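You operate a simulated robot arm through the tools that you are given. There is no shell and no other tool. Be economical: measure what you need, move in short steps, check, and stop when the job is done.

You are at the controls of a simulated robot arm. One attempt, no reset.

## Task
Mould the brown band on the press's heel form at 120.
Fine: wait for HOT, keep the lever down till DONE lights, lift it, put the band back on the shelf and switch the press off.

It is judged by the outcome, as a careful person would: the job done as asked, and still so three seconds after it is handed in. It fails if anything else is knocked over, pushed out of place, dropped, spilled or broken.

## Robot
A 6-joint arm with a fingered hand on a trunk, on a base that drives. Base frame: it is fixed to the floor where the robot stands at the start and does not move with it; the origin is under the middle of the robot, x ahead of it, y to its left, z up; the surface under the hand at the start is at about z = 840. Lengths are in mm, angles in degrees, forces in N, time in s.
With the tool pointing down near the work surface it reaches from about 100 to 520 mm from the robot's upright axis, wherever it stands. Its first joint turns from -166.0 to 166.0 degrees. Places, roughly: green press [600, 0, 1000]; heel form [600, 0, 900]; minus key [400, -200, 1000]; plus key [400, -300, 1000]; press dial [400, 100, 900]; press lever [700, 0, 1200]; press lock [400, -200, 900]; press switch [400, 0, 900]; shelf over the lasting bench [800, 300, 1200]. Payload 3.2 kg.
The tool frame sits at the grasp point between the pads (the TCP): z along the fingers, y along the line on which they close. The tips reach 22 mm beyond it. Largest opening 112 mm; the body of the gripper starts 60 mm behind the TCP. The gripper is a hand of 3 fingers: y runs from the thumb to the fingers, the wrist lies at [0, 0, -218] in the tool frame, and closing takes about 1.5 s.
Orientation is that of the tool frame in the base frame, as a unit quaternion [x, y, z, w]. With the fingers straight down and closing along the base's y, the tool's x points along the base's -x, its y along +y and its z along -z.

## Interface
- The arm moves only by the tool send_rows. Its arguments are lists of equal length, an entry for each row: "translation": the shift along the tool's x, y, z in mm, a list of three; "rotation": the turn, a rotation vector about the tool's x, y, z in degrees, a list of three; "claw": the finger opening in mm, from 0 to 112. In form: {"translation": [[dx, dy, dz], ...], "rotation": [[rx, ry, rz], ...], "claw": [claw, ...]}. A call has 1 to 12 rows; each row is the pose to reach, as a shift and turn from the pose commanded when the call began, along the tool's axes at that moment. A row lasts 0.2 s, in which the tool goes at most 50 mm and 8.6 degrees; a call with a longer step from one row to the next is refused whole, and so is a gripper value outside its range. Where a pose cannot be reached the arm comes as near as it can. A force on the tool above 50 N (or 10 N above the force at the start of the call, whichever is more), or a blocked arm, ends the call early, and 0.2 s more pass. The fingers move at their own pace (about 108 mm/s each) and stop on an object; they squeeze with about 32 N. The grip force told is the motor's: it shows also when the fingers shut on nothing. Time passes only in rows, and 0.2 s behind the last, so rows that repeat a pose let the fingers close. The reply holds the time, the measured pose of the TCP, the force on the tool along the base axes, the opening and the grip force, in the units named above and with some noise, with the torque about the TCP (base axes, N m) and any sound that the robot's microphone picked up, and new pictures: "pictures" is both (left out), scene, wrist or none.
- Cameras (640 x 400 px; columns grow to the right, rows downward): "scene" is now at [47, 143.1, 1298.5]; the picture's right is [-0.26, -0.96, 0.00], its down [-0.36, 0.10, -0.93] and it looks along [0.90, -0.25, -0.37] (base axes); focal length 229 px, centre (320, 200). "wrist" rides on the gripper at [66, 3, -80] in the tool frame; the picture's right is [-0.05, 1.00, 0.00], its down [-0.77, -0.04, -0.64] and it looks along [-0.64, -0.03, 0.77] (tool axes); focal length 275 px, centre (320, 200). There is no depth. A picture from a camera that has moved, and an enlarged one, comes with that camera's place and axes in the base frame and with its lens. The place of the scene camera against the robot may be out by one fixed shift of up to 25 mm in any direction.
- raise_lower(by): slides the trunk up (or, below 0, down) by that many mm; the arm and the scene camera ride with it, the base frame stays. It gives what a move gives, with no picture.
- roll_base(legs): drives the robot by 1 to 6 legs, each [ahead, turn to the left] in mm and degrees, along the robot's own axes; the way and the turn of a leg run together, so that a leg with both is an arc; at most 1500 mm and 180 degrees a leg. The arm and the cameras ride along, it lands a little off, and it stops where it bumps. It gives what a move gives, and a new picture of the scene camera.
- grasp_type(shape): the hand has 3 fingers and takes this shape, open, in about a second: jaw (thumb against the fingers, like two jaws); tri (thumb and two fingers); tip (a fingertip pinch); poke (one finger out to press); point (the index stretched); flat (the hand flat); cup (the hand cupped); fist (a fist). The gripper value then closes the fingers along that shape, each until it touches; the sizes above hold for jaw. It gives what a move gives, with no picture.
- turn_head(pan, tilt): turns the head with the scene camera to pan (to the left, within 155 degrees either way) and tilt (down, from -29 to 69), counted from straight ahead of the robot. It gives what a move gives, and a new picture of the scene camera.
- close_up(camera, box): a new picture of the part [left, top, right, bottom] of that camera's present view, enlarged. It takes no simulated time.
- job_done(): hands the job in; it is judged then, once.

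Go step by step. Nothing tells you exact positions but the pictures and the camera data: compare them with the known pose of the tool, close in by small moves and look again before you grip or let go. The budget is 120 turns and 260 pictures, counting those below and the enlarged ones. Unless the task says otherwise, let go and move clear before handing in, and close with one line.

The tools are called after "Request:" as a command line: name --argument value ..., lists and objects as JSON in quotes. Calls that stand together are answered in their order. send_rows: Moves the arm, as the interface text tells. Its arguments: {"type":"object","properties":{"translation":{"type":"array"},"rotation":{"type":"array"},"claw":{"type":"array"},"pictures":{"type":"string","enum":["both","scene","wrist","none"]}},"required":["translation","rotation","claw"]} The other tools are called the same way: raise_lower (by) slides the trunk up or down; grasp_type (shape) gives the hand a shape; roll_base (legs) drives the base; turn_head (pan, tilt) turns the head that bears the scene camera; close_up (camera, box) takes an enlarged picture of a part of a camera's view; job_done () hands the job in.

At the start:

```text
time: 0.0
eef_pos: [401.8, -5.5, 999.7]
ee_rot: [-0.001, 1.0, 0.0, 0.0]
wrist_force: [-0.6, -0.4, 0.0]
ft_torque: [-0.01, 0.0, 0.01]
gripper_width: 111.6
grip_force: 0.1
shape: jaw
trunk travel left (down, up): [-289.0, 301.0]
robot x, y, heading: [-1.1, -1.6, 0.1]
head pan, tilt: [-15.3, 21.6]
```

scene: 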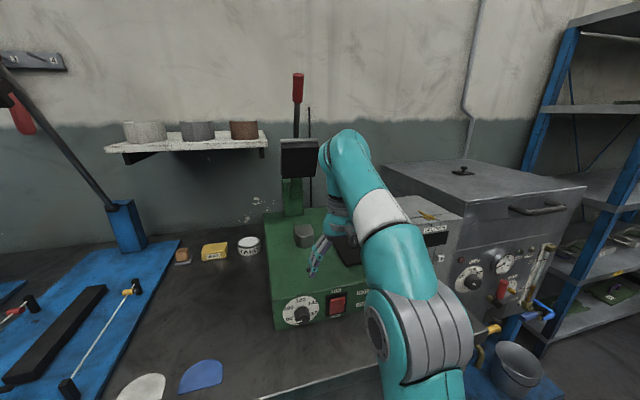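
wrist: 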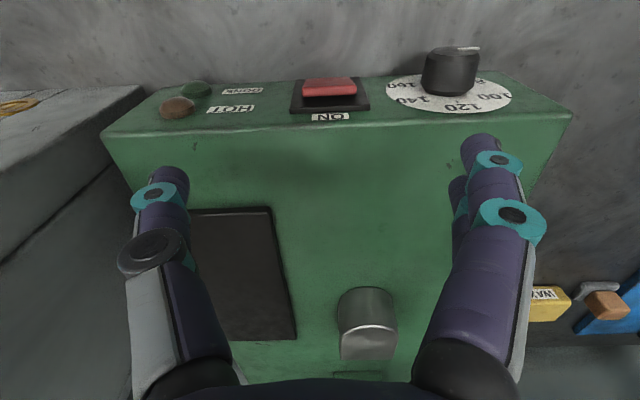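

I see the green press with dial, red switch and lamps on its front face, and three bands on the shelf, the brown one at the right end. I'll look closer at the panel and the shelf first.

Request:
close_up --camera "scene" --box '[260, 180, 420, 340]'

Request:
close_up --camera "scene" --box '[100, 60, 340, 210]'

Request:
close_up --camera "wrist" --box '[100, 30, 580, 330]'

```text
2.50 times, centred on (340, 260) of scene
camera zoom: at [47.0, 143.1, 1298.5], right [-0.26, -0.96, 0.0], down [-0.36, 0.1, -0.93], along [0.9, -0.25, -0.37], focal length 573 px, centre (270, 50)
```

zoom: 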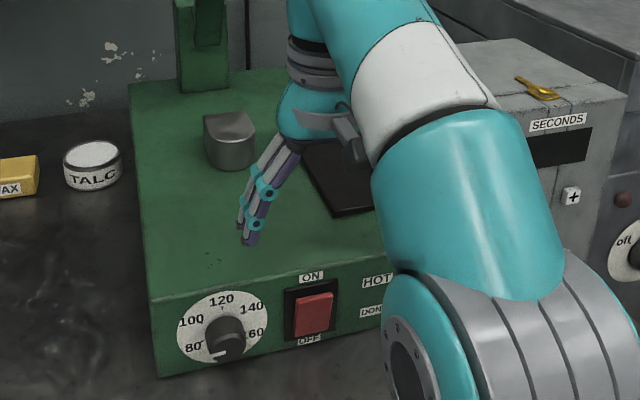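

```text
2.67 times, centred on (220, 135) of scene
camera zoom: at [47.0, 143.1, 1298.5], right [-0.26, -0.96, 0.0], down [-0.36, 0.1, -0.93], along [0.9, -0.25, -0.37], focal length 611 px, centre (587, 373)
```

zoom: 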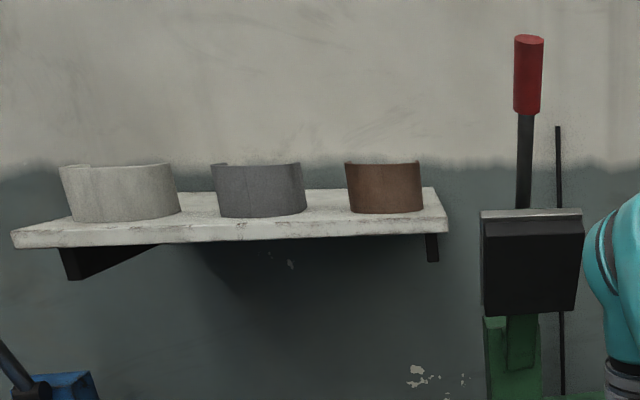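

```text
1.33 times, centred on (340, 180) of wrist
camera zoom: at [335.3, -1.7, 1080.1], right [0.05, 1.0, 0.0], down [0.77, -0.04, 0.64], along [0.64, -0.03, -0.77], focal length 367 px, centre (293, 227)
```

zoom: 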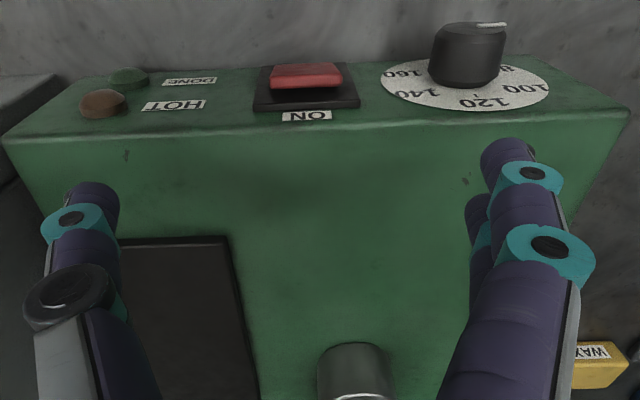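

The arm hides the right-hand side of the press. I'll raise the hand and move it left to see the lock, keys and lamps.

Request:
send_rows --translation '[[0, 0, -45], [0, 0, -90], [30, 45, -90], [60, 90, -90], [80, 135, -90], [80, 180, -90], [80, 220, -90]]' --rotation '[[0, 0, 0], [0, 0, 0], [0, 0, 0], [0, 0, 0], [0, 0, 0], [0, 0, 0], [0, 0, 0]]' --claw '[112, 112, 112, 112, 112, 112, 112]' --pictures "none"

Request:
turn_head --pan -25 --tilt 30

```text
refused: row 3 steps farther than a row can; nothing moved
```

```text
time: 0.7
eef_pos: [401.1, -3.3, 999.5]
ee_rot: [0.0, 1.0, 0.001, 0.0]
wrist_force: [0.3, 0.7, -0.2]
ft_torque: [0.02, 0.0, 0.0]
gripper_width: 111.8
grip_force: 0.0
shape: jaw
trunk travel left (down, up): [-289.0, 301.0]
robot x, y, heading: [-1.3, 2.2, 0.1]
head pan, tilt: [-25.0, 30.0]
camera scene: at [39.5, 129.5, 1285.1], right [-0.42, -0.91, 0.0], down [-0.45, 0.21, -0.87], along [0.79, -0.37, -0.5], focal length 229 px, centre (320, 200)
```

scene: 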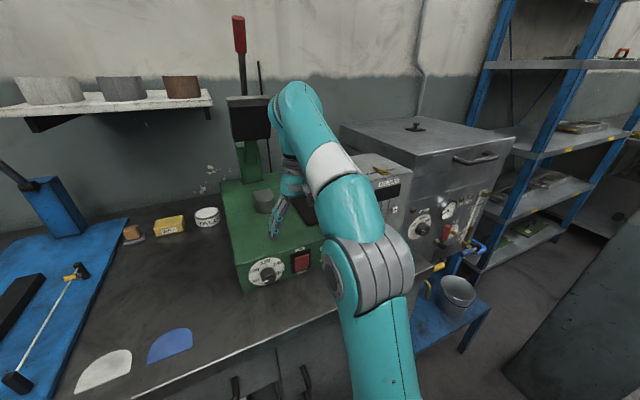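

Step was too long; resending in smaller steps.

Request:
send_rows --translation '[[0, 0, -45], [0, 0, -90], [20, 40, -90], [40, 80, -90], [60, 120, -90], [80, 160, -90], [90, 200, -90], [90, 245, -90], [90, 290, -90]]' --rotation '[[0, 0, 0], [0, 0, 0], [0, 0, 0], [0, 0, 0], [0, 0, 0], [0, 0, 0], [0, 0, 0], [0, 0, 0], [0, 0, 0]]' --claw '[112, 112, 112, 112, 112, 112, 112, 112, 112]' --pictures "both"

```text
time: 2.7
eef_pos: [285.7, 219.9, 1022.3]
ee_rot: [0.0, 1.0, 0.002, 0.003]
wrist_force: [-0.2, 0.1, 0.5]
ft_torque: [0.0, -0.02, -0.02]
gripper_width: 111.9
grip_force: 0.0
shape: jaw
out of reach, approached as far as the arm can: row 1, 2, 3, 4, 5, 6, 7, 8, 9
trunk travel left (down, up): [-289.0, 301.0]
robot x, y, heading: [-0.8, -2.3, 0.0]
head pan, tilt: [-25.0, 30.0]
camera scene: at [39.3, 128.5, 1285.2], right [-0.42, -0.91, 0.0], down [-0.45, 0.21, -0.87], along [0.78, -0.37, -0.5], focal length 229 px, centre (320, 200)
camera wrist: at [219.9, 222.0, 1102.2], right [0.05, 1.0, 0.0], down [0.77, -0.04, 0.64], along [0.64, -0.03, -0.77], focal length 275 px, centre (320, 200)
```

scene: 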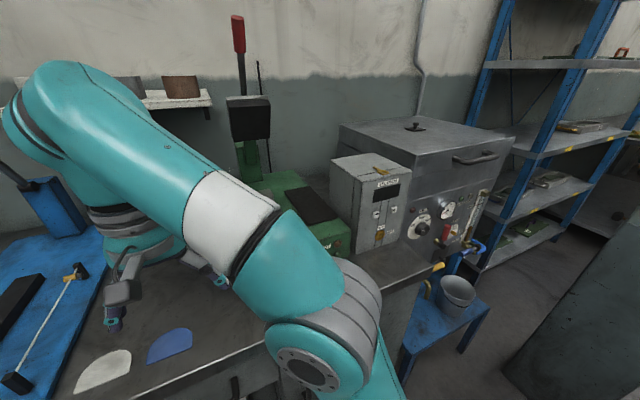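
wrist: 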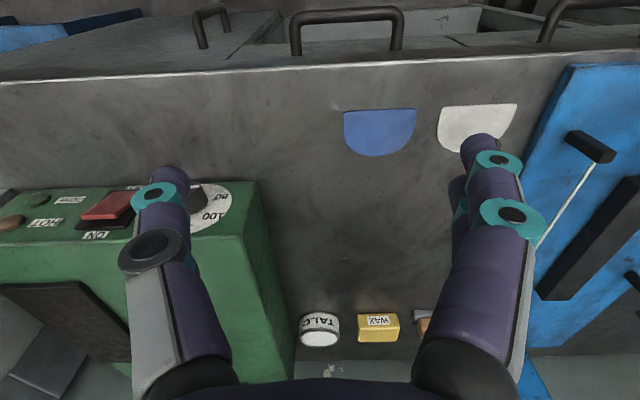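

Request:
close_up --camera "scene" --box '[300, 140, 440, 260]'

Request:
close_up --camera "scene" --box '[350, 160, 420, 250]'

Request:
close_up --camera "scene" --box '[150, 0, 350, 220]'

```text
3.33 times, centred on (370, 200) of scene
camera zoom: at [39.3, 128.5, 1285.2], right [-0.42, -0.91, 0.0], down [-0.45, 0.21, -0.87], along [0.78, -0.37, -0.5], focal length 764 px, centre (153, 200)
```

zoom: 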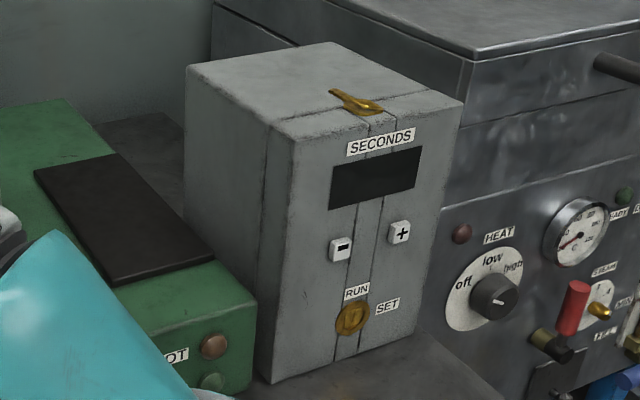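

```text
4.44 times, centred on (385, 205) of scene
camera zoom: at [39.3, 128.5, 1285.2], right [-0.42, -0.91, 0.0], down [-0.45, 0.21, -0.87], along [0.78, -0.37, -0.5], focal length 1018 px, centre (31, 178)
```

zoom: 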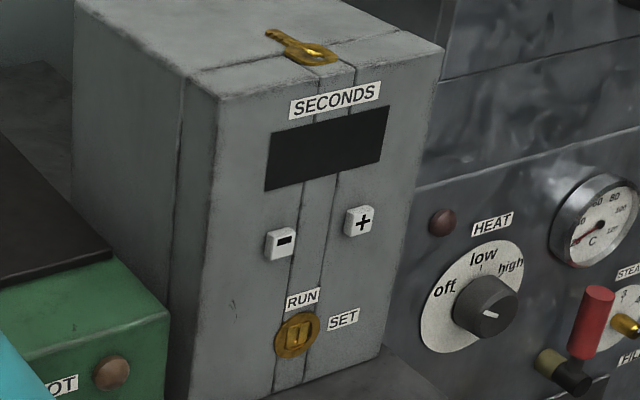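

```text
1.82 times, centred on (250, 110) of scene
camera zoom: at [39.3, 128.5, 1285.2], right [-0.42, -0.91, 0.0], down [-0.45, 0.21, -0.87], along [0.78, -0.37, -0.5], focal length 417 px, centre (447, 364)
```

zoom: 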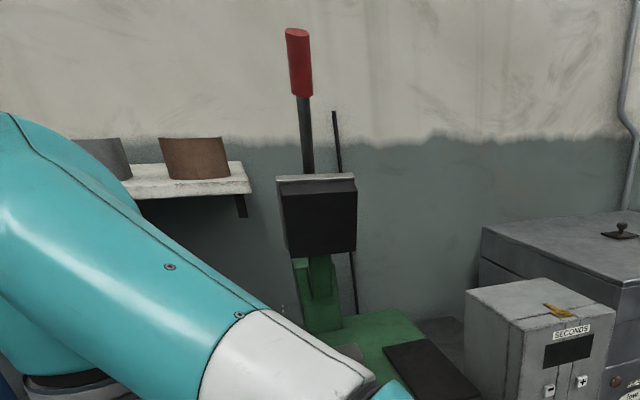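

The lock stands at RUN and the timer is dark while the press is off; the dial sits at about (411, 92, 873). I'll pitch the hand 45° forward to look at the dial squarely and later grip the knob.

Request:
send_rows --translation '[[0, -20, 15], [0, -40, 30], [0, -60, 45], [0, -80, 60], [0, -100, 75], [0, -127, 90]]' --rotation '[[0, -7.5, 0], [0, -15, 0], [0, -22.5, 0], [0, -30, 0], [0, -37.5, 0], [0, -45, 0]]' --claw '[112, 112, 112, 112, 112, 112]' --pictures "wrist"

```text
time: 4.1
eef_pos: [287.1, 87.5, 932.0]
ee_rot: [0.001, 0.923, 0.0, 0.384]
wrist_force: [0.3, 0.5, 0.5]
ft_torque: [0.03, -0.03, 0.02]
gripper_width: 111.9
grip_force: 0.0
shape: jaw
trunk travel left (down, up): [-289.0, 301.0]
robot x, y, heading: [-2.4, -0.6, -0.1]
head pan, tilt: [-25.0, 30.0]
camera wrist: at [185.1, 90.9, 941.8], right [0.03, 1.0, 0.03], down [0.09, -0.04, 0.99], along [1.0, -0.03, -0.09], focal length 275 px, centre (320, 200)
```

wrist: 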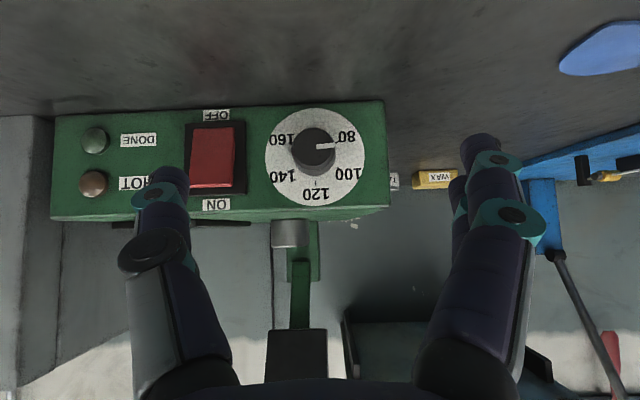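

Request:
close_up --camera "wrist" --box '[170, 90, 410, 240]'

```text
2.67 times, centred on (290, 165) of wrist
camera zoom: at [185.1, 90.9, 941.8], right [0.03, 1.0, 0.03], down [0.09, -0.04, 0.99], along [1.0, -0.03, -0.09], focal length 734 px, centre (400, 293)
```

zoom: 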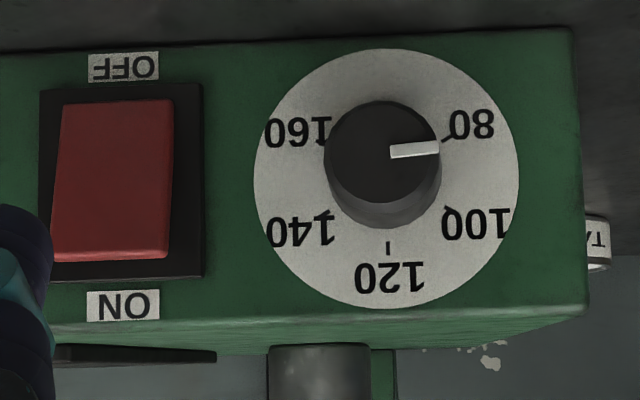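

The pointer sits near 90, about 93° short of 120; the knob axis is at roughly y 81, z 885, with its face at x 382. I'll lean the hand 46° to the left behind the knob, so I can grip and turn through +93°.

Request:
send_rows --translation '[[0, -1, 11], [0, -2, 22], [0, -3, 33], [0, -4, 44], [0, -5, 55], [0, -6, 67]]' --rotation '[[5.4, 0, -5.4], [10.8, 0, -10.8], [16.2, 0, -16.2], [21.6, 0, -21.6], [27, 0, -27], [32.5, 0, -32.5]]' --claw '[100, 90, 80, 70, 66, 66]' --pictures "both"

```text
time: 5.5
eef_pos: [338.6, 81.8, 886.9]
ee_rot: [-0.15, 0.85, -0.362, 0.352]
wrist_force: [-0.2, 0.3, 1.8]
ft_torque: [0.11, -0.02, 0.0]
gripper_width: 64.9
grip_force: 0.0
shape: jaw
trunk travel left (down, up): [-289.0, 301.0]
robot x, y, heading: [-1.0, -0.0, -0.3]
head pan, tilt: [-25.0, 30.0]
camera scene: at [39.1, 129.5, 1285.1], right [-0.42, -0.91, 0.0], down [-0.45, 0.21, -0.87], along [0.79, -0.37, -0.5], focal length 229 px, centre (320, 200)
camera wrist: at [234.9, 89.9, 890.6], right [0.03, 0.72, -0.7], down [0.09, 0.69, 0.72], along [0.99, -0.09, -0.04], focal length 275 px, centre (320, 200)
```

scene: 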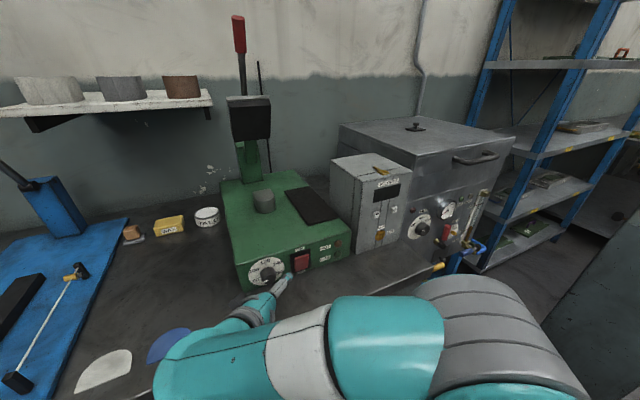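
wrist: 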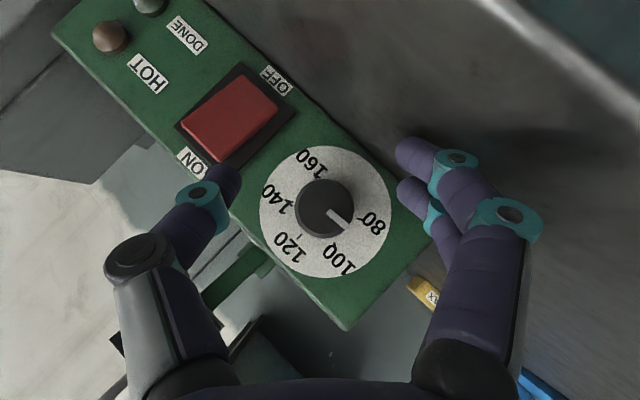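

The dial centre is confirmed at y≈80, z≈886. I'll move straight in along +x over the knob.

Request:
send_rows --translation '[[-11, 0, 11], [-22, -1, 22], [-33, -1, 34]]' --rotation '[[0, 0, 0], [0, 0, 0], [0, 0, 0]]' --claw '[66, 66, 66]' --pictures "wrist"

```text
time: 6.5
eef_pos: [377.4, 79.5, 884.8]
ee_rot: [-0.149, 0.852, -0.362, 0.348]
wrist_force: [-29.4, 3.1, 7.4]
ft_torque: [0.28, 0.91, 0.78]
gripper_width: 61.7
grip_force: 0.1
shape: jaw
trunk travel left (down, up): [-289.0, 301.0]
robot x, y, heading: [-1.2, -2.9, 0.3]
head pan, tilt: [-25.0, 30.0]
stopped in row 3: the force on the tool passed its limit at 52 N (the readings are from after the stop); the commanded pose is now the measured one
camera wrist: at [275.1, 89.1, 889.0], right [0.03, 0.72, -0.7], down [0.11, 0.69, 0.72], along [0.99, -0.1, -0.05], focal length 275 px, centre (320, 200)
```

wrist: 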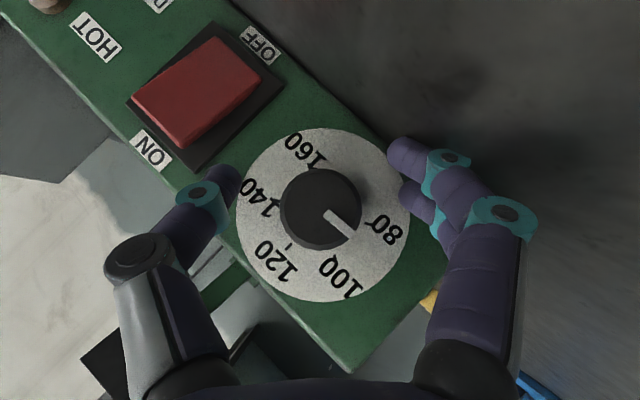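

A fingertip touches the panel, so the panel is nearer (x≈400) than I took it, and the knob spans x 379–400. I'll back off slightly, shift so that the fingertips straddle the knob's middle, and close.

Request:
send_rows --translation '[[1, 0, -3], [-6.8, 0, -8.8], [-6.8, 0, -8.8], [-6.8, 0, -8.8], [-6.8, 0, -8.8], [-6.8, 0, -8.8]]' --rotation '[[0, 0, 0], [0, 0, 0], [0, 0, 0], [0, 0, 0], [0, 0, 0], [0, 0, 0]]' --claw '[62, 62, 50, 35, 24, 20]' --pictures "wrist"

```text
time: 7.9
eef_pos: [377.8, 86.0, 893.1]
ee_rot: [-0.147, 0.853, -0.362, 0.347]
wrist_force: [-40.5, -6.7, -9.7]
ft_torque: [-0.13, 1.52, 1.02]
gripper_width: 33.7
grip_force: 32.2
shape: jaw
trunk travel left (down, up): [-289.0, 301.0]
robot x, y, heading: [-3.0, -1.3, 0.0]
head pan, tilt: [-25.0, 30.0]
camera wrist: at [275.0, 96.2, 896.8], right [0.04, 0.72, -0.69], down [0.11, 0.69, 0.72], along [0.99, -0.1, -0.05], focal length 275 px, centre (320, 200)
```

wrist: 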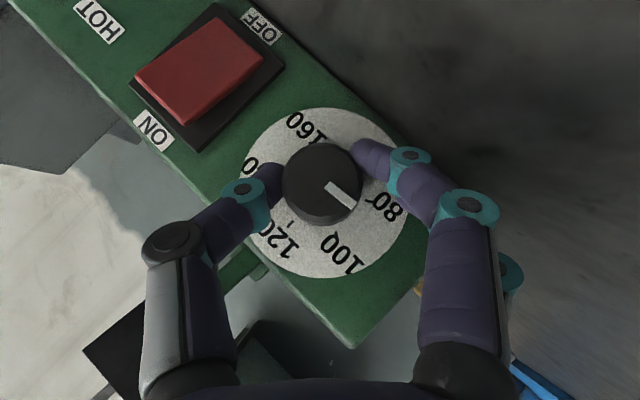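

The fingers hold the knob. I'll ease back off the panel and turn clockwise 93° about the knob's axis.

Request:
send_rows --translation '[[1.5, 0, -1.5], [1.6, -1.2, -1.4], [1.8, -2.4, -1.2], [2.1, -3.6, -0.9], [2.5, -4.6, -0.5], [3.0, -5.6, 0.0], [3.7, -6.4, 0.7], [4.4, -7.2, 1.4], [5.2, -7.7, 2.2], [6.0, -8.1, 3.0], [6.9, -8.3, 3.9], [7.7, -8.3, 4.7]]' --rotation '[[0, 0, 0], [-6, 0, 6], [-12, 0, 12], [-18, 0, 18], [-24, 0, 24], [-30.05, 0, 30.05], [-36.06, 0, 36.06], [-42.07, 0, 42.07], [-48.08, 0, 48.08], [-54.1, 0, 54.1], [-60.1, 0, 60.1], [-65.8, 0, 65.8]]' --claw '[20, 20, 20, 20, 20, 20, 20, 20, 20, 20, 20, 20]' --pictures "wrist"

```text
time: 10.5
eef_pos: [378.1, 75.8, 889.7]
ee_rot: [0.157, 0.848, 0.366, 0.349]
wrist_force: [-10.3, 3.2, -13.9]
ft_torque: [-0.11, -0.06, 0.22]
gripper_width: 27.1
grip_force: 32.0
shape: jaw
trunk travel left (down, up): [-289.0, 301.0]
robot x, y, heading: [-2.6, -1.3, 0.1]
head pan, tilt: [-25.0, 30.0]
camera wrist: at [274.9, 70.5, 899.8], right [0.04, 0.66, 0.75], down [0.1, -0.75, 0.65], along [0.99, 0.04, -0.1], focal length 275 px, centre (320, 200)
```

wrist: 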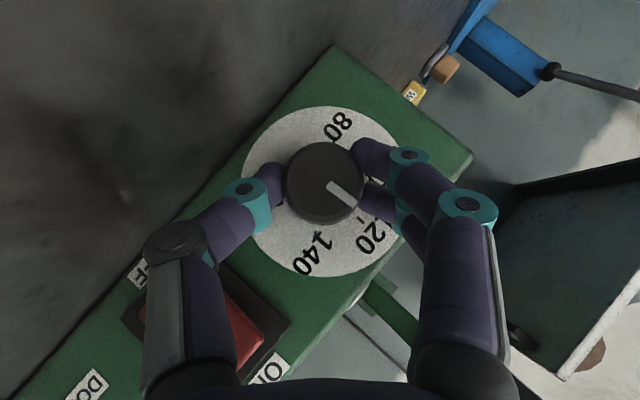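

Request:
close_up --camera "wrist" --box '[230, 90, 430, 290]'

```text
2.00 times, centred on (330, 190) of wrist
camera zoom: at [274.9, 70.5, 899.8], right [0.04, 0.66, 0.75], down [0.1, -0.75, 0.65], along [0.99, 0.04, -0.1], focal length 551 px, centre (300, 220)
```

zoom: 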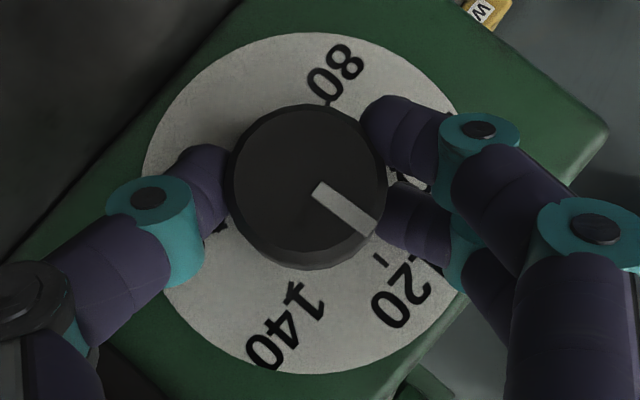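

The pointer stands within a few degrees of 120. I'll add about 4°, then open, back straight out and check.

Request:
send_rows --translation '[[0, 0.5, 0], [0, 0.5, 0], [0, 0.5, 0], [0, 0.5, 0], [0, 0.5, 0], [20, 0, -20], [42, 0, -42]]' --rotation '[[-3, 0, 3], [-3, 0, 3], [-3, 0, 3], [-3, 0, 3], [-3, 0, 3], [-3, 0, 3], [-3, 0, 3]]' --claw '[20, 30, 45, 60, 64, 64, 64]' --pictures "wrist"

```text
time: 12.1
eef_pos: [327.1, 73.6, 895.9]
ee_rot: [0.173, 0.836, 0.4, 0.333]
wrist_force: [1.4, -0.8, -0.7]
ft_torque: [0.0, 0.0, 0.0]
gripper_width: 63.5
grip_force: 0.0
shape: jaw
out of reach, approached as far as the arm can: row 7
trunk travel left (down, up): [-289.0, 301.0]
robot x, y, heading: [0.3, -1.1, 0.1]
head pan, tilt: [-25.0, 30.0]
camera wrist: at [225.2, 68.6, 906.9], right [0.06, 0.59, 0.8], down [0.11, -0.8, 0.59], along [0.99, 0.06, -0.11], focal length 275 px, centre (320, 200)
```

wrist: 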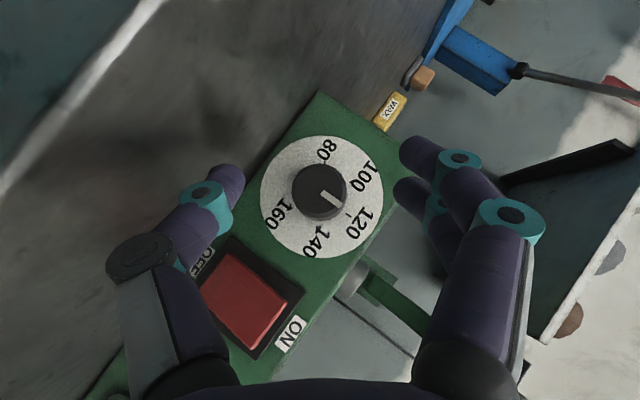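

Request:
close_up --camera "wrist" --box '[250, 130, 390, 270]'

```text
2.86 times, centred on (320, 200) of wrist
camera zoom: at [225.2, 68.6, 906.9], right [0.06, 0.59, 0.8], down [0.11, -0.8, 0.59], along [0.99, 0.06, -0.11], focal length 786 px, centre (320, 200)
```

zoom: 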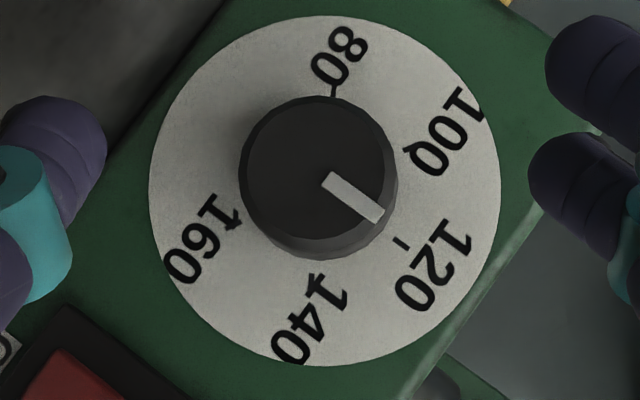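

The pointer is exactly on the 120 mark. Now I'll bring the hand upright in front of the red switch with the fingers closed, ready to press its upper (ON) end.

Request:
send_rows --translation '[[-9.6, -4.7, -7.7], [-19.2, -9.5, -15.4], [-28.8, -14.2, -23.1], [-38.4, -19, -30.8], [-48, -23.7, -38.5], [-57.5, -28.5, -46.2], [-57.5, -28.5, -46.2]]' --rotation '[[6, 0, -6], [12, 0, -12], [18, 0, -18], [24, 0, -24], [30, 0, -30], [36, 0, -36], [36, 0, -36]]' --claw '[50, 30, 10, 0, 0, 0, 0]' --pictures "wrist"

```text
time: 13.7
eef_pos: [339.0, -1.4, 909.8]
ee_rot: [0.004, 0.934, 0.001, 0.357]
wrist_force: [-0.6, 0.1, -0.6]
ft_torque: [0.0, 0.03, 0.05]
gripper_width: 0.2
grip_force: 31.8
shape: jaw
trunk travel left (down, up): [-289.0, 301.0]
robot x, y, heading: [-4.9, 0.2, 0.2]
head pan, tilt: [-25.0, 30.0]
camera wrist: at [236.4, 1.1, 925.5], right [0.04, 1.0, 0.04], down [0.15, -0.04, 0.99], along [0.99, -0.04, -0.15], focal length 275 px, centre (320, 200)
```

wrist: 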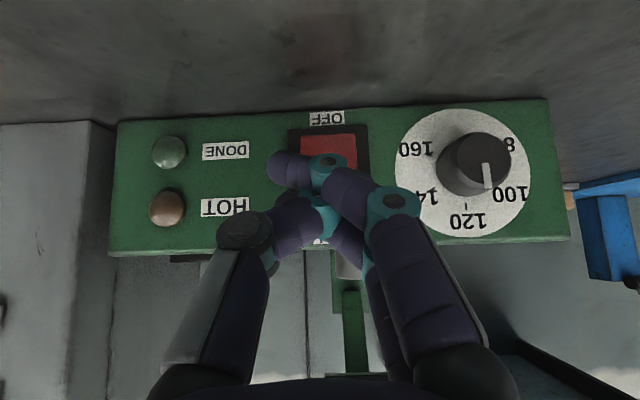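

The closed jaw crosses its fingers, so I'll take the poke shape for a clean single fingertip and look.

Request:
grasp_type --shape "poke"

Request:
close_up --camera "wrist" --box '[0, 0, 640, 400]'

```text
time: 14.6
eef_pos: [338.5, -1.1, 909.8]
ee_rot: [0.003, 0.934, 0.003, 0.357]
wrist_force: [-0.1, -1.0, 0.1]
ft_torque: [0.01, 0.0, -0.01]
gripper_width: 0.1
grip_force: 0.0
shape: poke
trunk travel left (down, up): [-289.0, 301.0]
robot x, y, heading: [-2.9, 2.7, -0.1]
head pan, tilt: [-25.0, 30.0]
```

```text
1.00 times, centred on (320, 200) of wrist (not enlarged: the box is as wide or as high as the picture)
camera zoom: at [236.4, 1.9, 925.1], right [0.04, 1.0, 0.04], down [0.15, -0.04, 0.99], along [0.99, -0.03, -0.15], focal length 275 px, centre (320, 200)
```

zoom: 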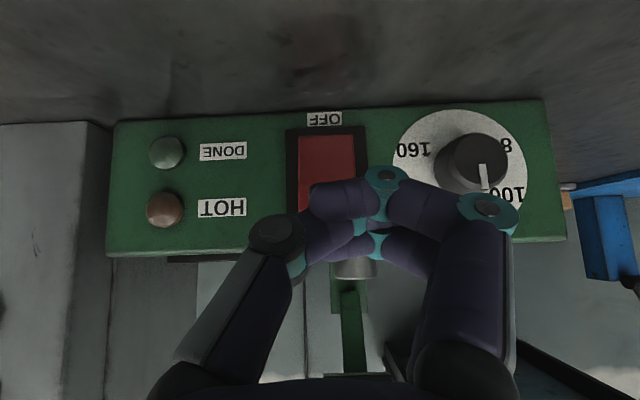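

Request:
send_rows --translation '[[0, 0, 0], [0, 0, 0], [0, 0, 0], [0, 0, 0], [0, 0, 0]]' --rotation '[[0, 0, 0], [0, 0, 0], [0, 0, 0], [0, 0, 0], [0, 0, 0]]' --claw '[112, 112, 112, 112, 112]' --pictures "wrist"

```text
time: 15.8
eef_pos: [339.4, -1.3, 909.2]
ee_rot: [0.003, 0.934, 0.002, 0.357]
wrist_force: [-0.1, 0.2, -0.6]
ft_torque: [0.03, 0.0, -0.02]
gripper_width: 0.0
grip_force: 0.1
shape: poke
trunk travel left (down, up): [-289.0, 301.0]
robot x, y, heading: [-1.7, 0.4, 0.1]
head pan, tilt: [-25.0, 30.0]
camera wrist: at [236.4, 1.6, 925.2], right [0.04, 1.0, 0.04], down [0.15, -0.04, 0.99], along [0.99, -0.03, -0.15], focal length 275 px, centre (320, 200)
```

wrist: 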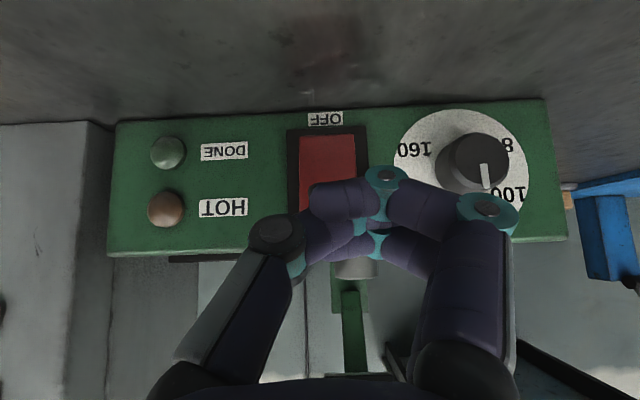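

Request:
grasp_type --shape "point"

Request:
close_up --camera "wrist" --box '[0, 0, 640, 400]'

```text
time: 16.7
eef_pos: [337.7, -1.7, 910.1]
ee_rot: [0.004, 0.934, 0.001, 0.356]
wrist_force: [0.4, -0.2, 0.1]
ft_torque: [-0.03, -0.01, 0.02]
gripper_width: 0.1
grip_force: 0.0
shape: point
trunk travel left (down, up): [-289.0, 301.0]
robot x, y, heading: [1.0, 1.6, 0.0]
head pan, tilt: [-25.0, 30.0]
```

```text
1.00 times, centred on (320, 200) of wrist (not enlarged: the box is as wide or as high as the picture)
camera zoom: at [236.3, 1.4, 925.3], right [0.04, 1.0, 0.04], down [0.15, -0.04, 0.99], along [0.99, -0.04, -0.15], focal length 275 px, centre (320, 200)
```

zoom: 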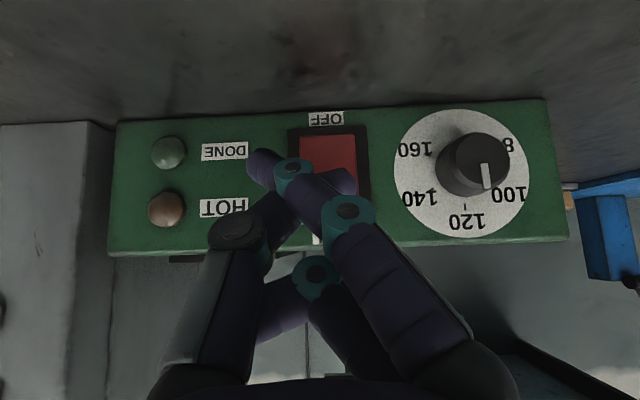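

None of the other shapes gives a clean tip; jaw with a small opening puts the tips close together, both within the rocker's width. I'll use that.

Request:
grasp_type --shape "jaw"

Request:
send_rows --translation '[[0, 0, 0], [0, 0, 0], [0, 0, 0], [0, 0, 0], [-7, 2, 7], [-15, 2, 13]]' --rotation '[[0, 0, 0], [0, 0, 0], [0, 0, 0], [0, 0, 0], [0, 0, 0], [0, 0, 0]]' --claw '[80, 50, 25, 14, 14, 14]' --pictures "wrist"

```text
time: 17.6
eef_pos: [338.6, -1.6, 909.7]
ee_rot: [0.004, 0.934, 0.002, 0.356]
wrist_force: [0.1, -0.1, -0.3]
ft_torque: [0.04, 0.01, 0.01]
gripper_width: 79.9
grip_force: 0.0
shape: jaw
trunk travel left (down, up): [-289.0, 301.0]
robot x, y, heading: [0.4, 2.2, 0.0]
head pan, tilt: [-25.0, 30.0]
```

```text
time: 19.0
eef_pos: [350.9, 0.3, 925.2]
ee_rot: [0.004, 0.924, 0.001, 0.381]
wrist_force: [-0.3, -0.5, 0.0]
ft_torque: [0.0, -0.04, 0.03]
gripper_width: 1.3
grip_force: 0.0
shape: jaw
trunk travel left (down, up): [-289.0, 301.0]
robot x, y, heading: [1.3, -4.6, 0.0]
head pan, tilt: [-25.0, 30.0]
camera wrist: at [248.2, 2.9, 935.8], right [0.04, 1.0, 0.04], down [0.1, -0.04, 0.99], along [0.99, -0.04, -0.1], focal length 275 px, centre (320, 200)
```

wrist: 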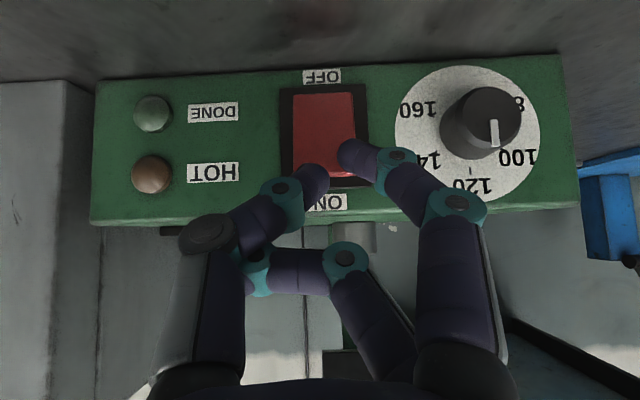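

The tips line up with the upper end of the rocker. I'll drop 8 mm and press forward.

Request:
send_rows --translation '[[0, 0, 8], [-5, 0, 16], [-9, 0, 20], [-13, 0, 24], [-17, 0, 28], [-20, 0, 31]]' --rotation '[[0, 0, 0], [0, 0, 0], [0, 0, 0], [0, 0, 0], [0, 0, 0], [0, 0, 0]]' --claw '[14, 14, 14, 14, 14, 14]' --pictures "wrist"

```text
time: 20.5
eef_pos: [381.4, -2.0, 916.2]
ee_rot: [0.006, 0.926, 0.002, 0.378]
wrist_force: [-33.6, -8.5, 8.6]
ft_torque: [-0.01, 0.14, 0.01]
gripper_width: 4.3
grip_force: 0.0
shape: jaw
trunk travel left (down, up): [-289.0, 301.0]
robot x, y, heading: [-1.0, -0.2, -0.2]
head pan, tilt: [-25.0, 30.0]
stopped in row 6: the force on the tool passed its limit at 52 N (the readings are from after the stop); the commanded pose is now the measured one
camera wrist: at [279.2, 2.0, 927.1], right [0.04, 1.0, 0.04], down [0.11, -0.04, 0.99], along [0.99, -0.04, -0.11], focal length 275 px, centre (320, 200)
```

wrist: 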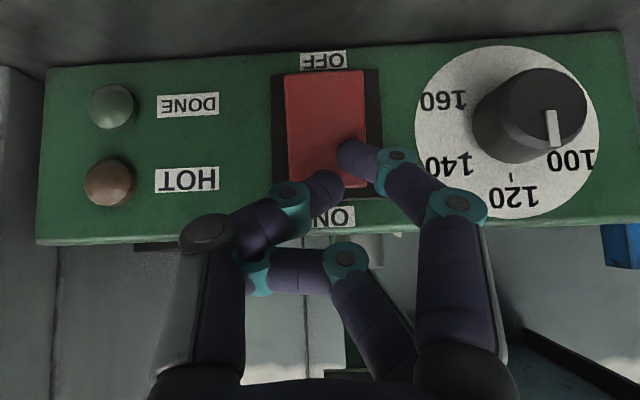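

It pressed with 52 N; I'll back off and check the switch and the timer display.

Request:
send_rows --translation '[[14, 0, -14], [28, 0, -28], [28, 0, -28]]' --rotation '[[0, 0, 0], [0, 0, 0], [0, 0, 0]]' --claw '[14, 14, 14]' --pictures "both"

Request:
close_up --camera "scene" --box '[220, 140, 440, 300]'

```text
time: 21.3
eef_pos: [346.2, -1.7, 915.4]
ee_rot: [0.005, 0.927, 0.002, 0.376]
wrist_force: [0.5, -0.1, -0.8]
ft_torque: [-0.02, -0.01, -0.01]
gripper_width: 0.9
grip_force: 0.0
shape: jaw
trunk travel left (down, up): [-289.0, 301.0]
robot x, y, heading: [-3.2, -3.0, -0.1]
head pan, tilt: [-25.0, 30.0]
camera scene: at [37.8, 129.3, 1285.0], right [-0.42, -0.91, 0.0], down [-0.45, 0.21, -0.87], along [0.78, -0.37, -0.5], focal length 229 px, centre (320, 200)
camera wrist: at [244.4, 2.4, 925.6], right [0.04, 1.0, 0.04], down [0.11, -0.04, 0.99], along [0.99, -0.04, -0.11], focal length 275 px, centre (320, 200)
```

scene: 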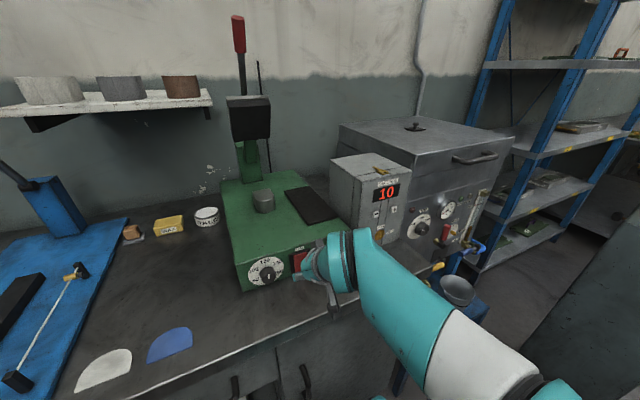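
wrist: 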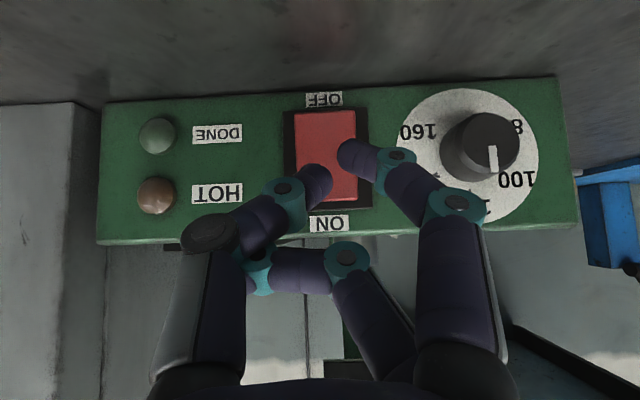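

```text
2.50 times, centred on (330, 220) of scene
camera zoom: at [37.8, 129.3, 1285.0], right [-0.42, -0.91, 0.0], down [-0.45, 0.21, -0.87], along [0.78, -0.37, -0.5], focal length 573 px, centre (295, 150)
```

zoom: 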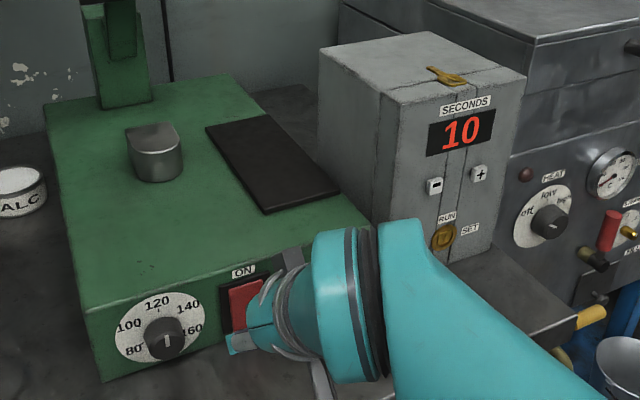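

The press is on at 120 and the timer shows 10 s. While it heats, I'll raise the trunk and look at the brown band and the form.

Request:
raise_lower --by 260

Request:
turn_head --pan 0 --tilt 35

Request:
send_rows --translation '[[0, 40, 0], [0, 80, 0], [0, 120, 0], [0, 150, 0]]' --rotation '[[0, 0, 0], [0, 0, 0], [0, 0, 0], [0, 0, 0]]' --claw '[112, 112, 112, 112]' --pictures "both"

```text
time: 24.0
eef_pos: [346.7, -0.5, 1175.3]
ee_rot: [0.004, 0.926, 0.002, 0.376]
wrist_force: [0.5, -0.1, 0.0]
ft_torque: [-0.01, 0.0, 0.01]
gripper_width: 0.6
grip_force: 0.0
shape: jaw
trunk travel left (down, up): [-549.0, 41.0]
robot x, y, heading: [-3.8, 1.1, -0.4]
head pan, tilt: [-25.0, 30.0]
```

```text
time: 24.9
eef_pos: [347.8, -0.8, 1174.9]
ee_rot: [0.005, 0.926, 0.001, 0.376]
wrist_force: [-0.3, -0.8, 0.2]
ft_torque: [0.05, 0.0, 0.02]
gripper_width: 1.0
grip_force: 0.0
shape: jaw
trunk travel left (down, up): [-549.0, 41.0]
robot x, y, heading: [-0.9, -0.7, 0.3]
head pan, tilt: [0.0, 35.0]
camera scene: at [43.9, 167.5, 1537.3], right [0.0, -1.0, 0.0], down [-0.57, 0.0, -0.82], along [0.82, 0.0, -0.57], focal length 229 px, centre (320, 200)
```

scene: 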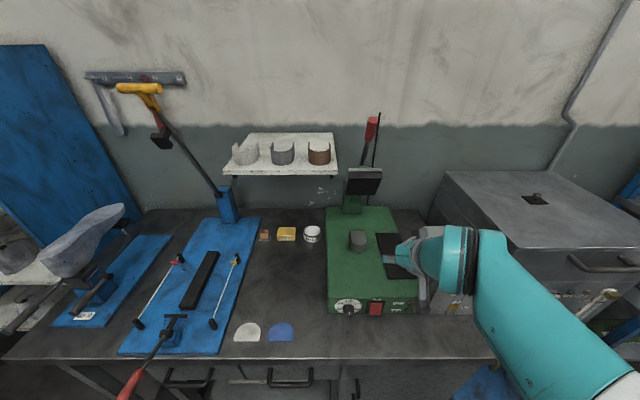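

```text
time: 25.9
eef_pos: [348.8, 148.8, 1177.7]
ee_rot: [0.005, 0.926, 0.001, 0.376]
wrist_force: [0.5, 0.5, -0.8]
ft_torque: [0.01, 0.03, 0.0]
gripper_width: 80.0
grip_force: 0.1
shape: jaw
trunk travel left (down, up): [-549.0, 41.0]
robot x, y, heading: [-2.6, -2.9, 0.2]
head pan, tilt: [0.0, 35.0]
camera scene: at [44.1, 168.0, 1537.2], right [0.0, -1.0, 0.0], down [-0.57, 0.0, -0.82], along [0.82, 0.0, -0.57], focal length 229 px, centre (320, 200)
camera wrist: at [246.2, 151.4, 1188.6], right [0.04, 1.0, 0.04], down [0.11, -0.04, 0.99], along [0.99, -0.04, -0.11], focal length 275 px, centre (320, 200)
```

scene: 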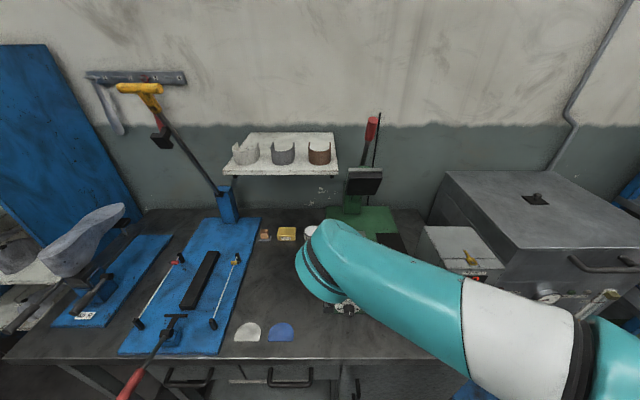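
wrist: 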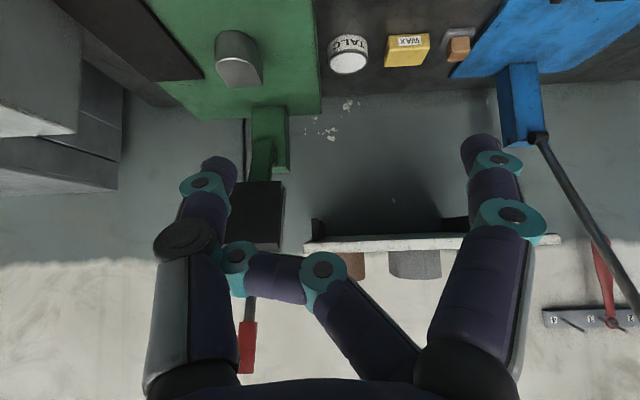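

One finger still looks curled; I'll hold the pose with the hand open to let it straighten.

Request:
send_rows --translation '[[0, 0, 0], [0, 0, 0], [0, 0, 0], [0, 0, 0], [0, 0, 0]]' --rotation '[[0, 0, 0], [0, 0, 0], [0, 0, 0], [0, 0, 0], [0, 0, 0]]' --claw '[112, 112, 112, 112, 112]' --pictures "wrist"

Request:
close_up --camera "scene" --box '[220, 100, 400, 220]'

```text
time: 27.1
eef_pos: [348.1, 146.4, 1177.4]
ee_rot: [0.004, 0.926, 0.002, 0.376]
wrist_force: [0.3, 0.2, 0.0]
ft_torque: [0.01, 0.04, 0.0]
gripper_width: 80.1
grip_force: 0.1
shape: jaw
trunk travel left (down, up): [-549.0, 41.0]
robot x, y, heading: [-4.6, -0.9, 0.2]
head pan, tilt: [0.0, 35.0]
camera wrist: at [246.1, 150.5, 1188.7], right [0.04, 1.0, 0.04], down [0.11, -0.04, 0.99], along [0.99, -0.04, -0.11], focal length 275 px, centre (320, 200)
```

wrist: 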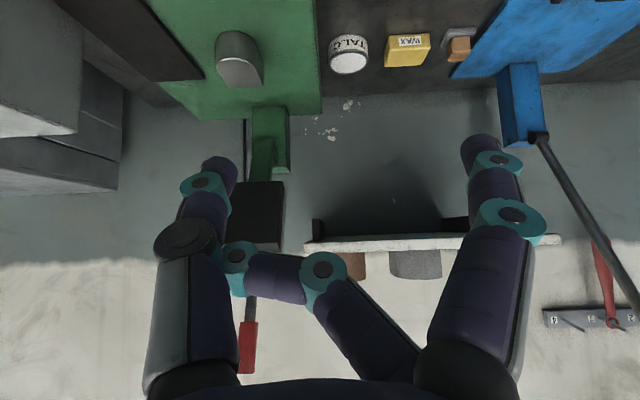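

```text
3.33 times, centred on (310, 160) of scene
camera zoom: at [43.9, 167.6, 1537.3], right [0.0, -1.0, 0.0], down [-0.57, 0.0, -0.82], along [0.82, 0.0, -0.57], focal length 764 px, centre (353, 333)
```

zoom: 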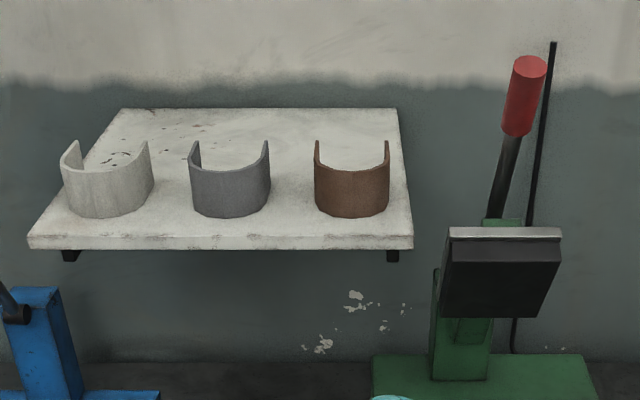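

The hand isn't fully open after the shape change; I'll cycle the shape to restore the jaw.

Request:
grasp_type --shape "flat"

Request:
grasp_type --shape "jaw"

Request:
send_rows --translation '[[0, 0, 0], [0, 0, 0]]' --rotation '[[0, 0, 0], [0, 0, 0]]' --claw '[112, 112]' --pictures "wrist"

```text
time: 28.0
eef_pos: [348.9, 147.2, 1176.9]
ee_rot: [0.005, 0.927, 0.001, 0.375]
wrist_force: [0.3, -0.8, -0.4]
ft_torque: [0.0, 0.0, -0.01]
gripper_width: 0.3
grip_force: 0.1
shape: flat
trunk travel left (down, up): [-549.0, 41.0]
robot x, y, heading: [-2.5, 0.6, 0.0]
head pan, tilt: [0.0, 35.0]
```

```text
time: 28.9
eef_pos: [349.1, 148.0, 1178.0]
ee_rot: [0.005, 0.926, 0.001, 0.377]
wrist_force: [0.2, 0.6, -0.4]
ft_torque: [-0.04, 0.01, 0.0]
gripper_width: 111.9
grip_force: 0.2
shape: jaw
trunk travel left (down, up): [-549.0, 41.0]
robot x, y, heading: [0.2, -0.6, 0.0]
head pan, tilt: [0.0, 35.0]
```

```text
time: 29.5
eef_pos: [348.9, 146.6, 1176.8]
ee_rot: [0.005, 0.926, 0.001, 0.377]
wrist_force: [0.3, 0.3, -0.3]
ft_torque: [0.02, 0.0, -0.04]
gripper_width: 112.1
grip_force: 0.1
shape: jaw
trunk travel left (down, up): [-549.0, 41.0]
robot x, y, heading: [2.5, -0.9, 0.0]
head pan, tilt: [0.0, 35.0]
camera wrist: at [246.1, 150.6, 1188.7], right [0.04, 1.0, 0.04], down [0.11, -0.04, 0.99], along [0.99, -0.04, -0.11], focal length 275 px, centre (320, 200)
```

wrist: 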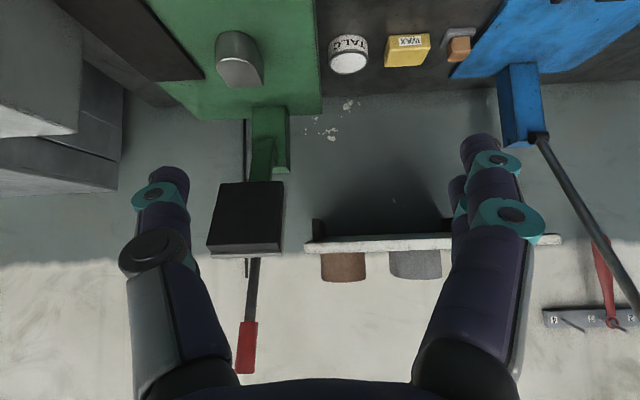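

Request:
close_up --camera "scene" --box '[320, 180, 440, 260]'

Request:
close_up --camera "wrist" --box '[180, 0, 460, 175]'

Request:
close_up --camera "wrist" --box '[200, 160, 460, 390]'

```text
5.00 times, centred on (380, 220) of scene
camera zoom: at [43.9, 167.6, 1537.3], right [0.0, -1.0, 0.0], down [-0.57, 0.0, -0.82], along [0.82, 0.0, -0.57], focal length 1146 px, centre (20, 100)
```

zoom: 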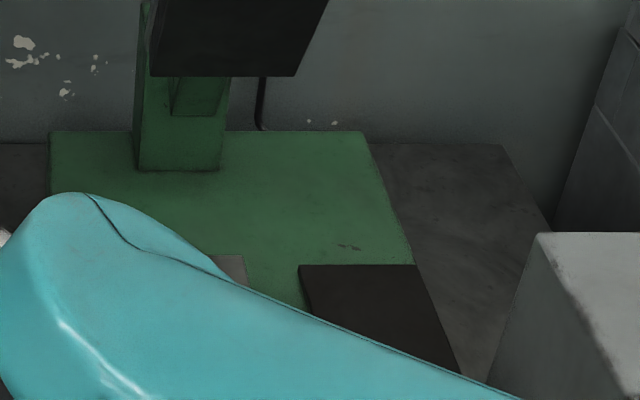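

```text
2.29 times, centred on (320, 88) of wrist
camera zoom: at [246.1, 150.6, 1188.7], right [0.04, 1.0, 0.04], down [0.11, -0.04, 0.99], along [0.99, -0.04, -0.11], focal length 629 px, centre (320, 457)
```

zoom: 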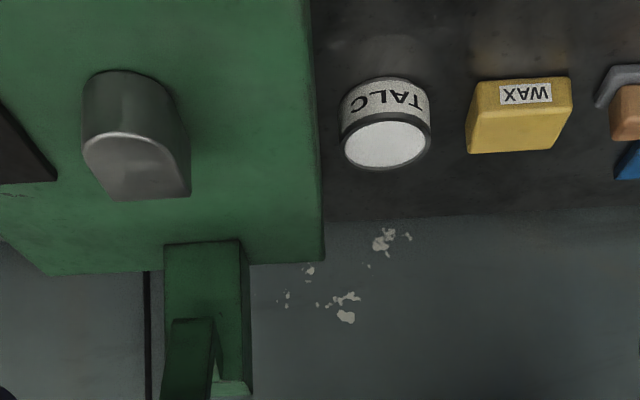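

```text
1.74 times, centred on (330, 275) of wrist
camera zoom: at [246.1, 150.6, 1188.7], right [0.04, 1.0, 0.04], down [0.11, -0.04, 0.99], along [0.99, -0.04, -0.11], focal length 479 px, centre (303, 70)
```

zoom: 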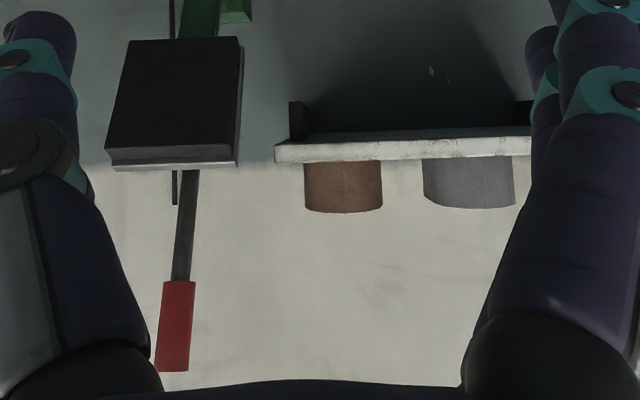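

The band and form share the same orientation (round side towards me), and the form spans about x 570–635 at y≈28. I'll look down to see how much room the base has before the bench.

Request:
turn_head --pan 10 --tilt 69

```text
time: 30.4
eef_pos: [348.0, 147.7, 1177.3]
ee_rot: [0.005, 0.926, 0.002, 0.376]
wrist_force: [0.3, 0.5, 0.5]
ft_torque: [0.0, 0.03, 0.0]
gripper_width: 111.7
grip_force: 0.0
shape: jaw
trunk travel left (down, up): [-549.0, 41.0]
robot x, y, heading: [-5.5, -1.1, -0.0]
head pan, tilt: [10.0, 68.8]
camera scene: at [11.0, 177.3, 1493.6], right [0.17, -0.98, 0.0], down [-0.92, -0.16, -0.36], along [0.36, 0.06, -0.93], focal length 229 px, centre (320, 200)
```

scene: 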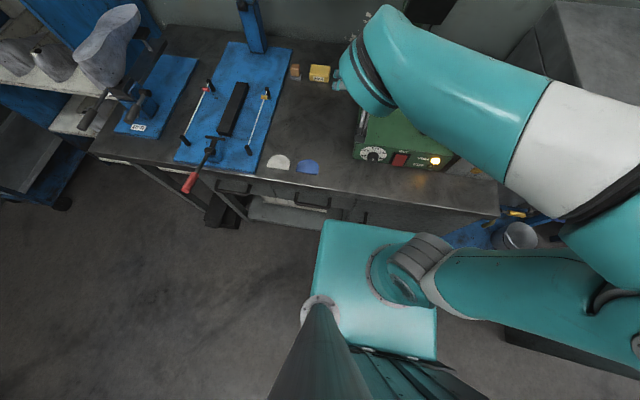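

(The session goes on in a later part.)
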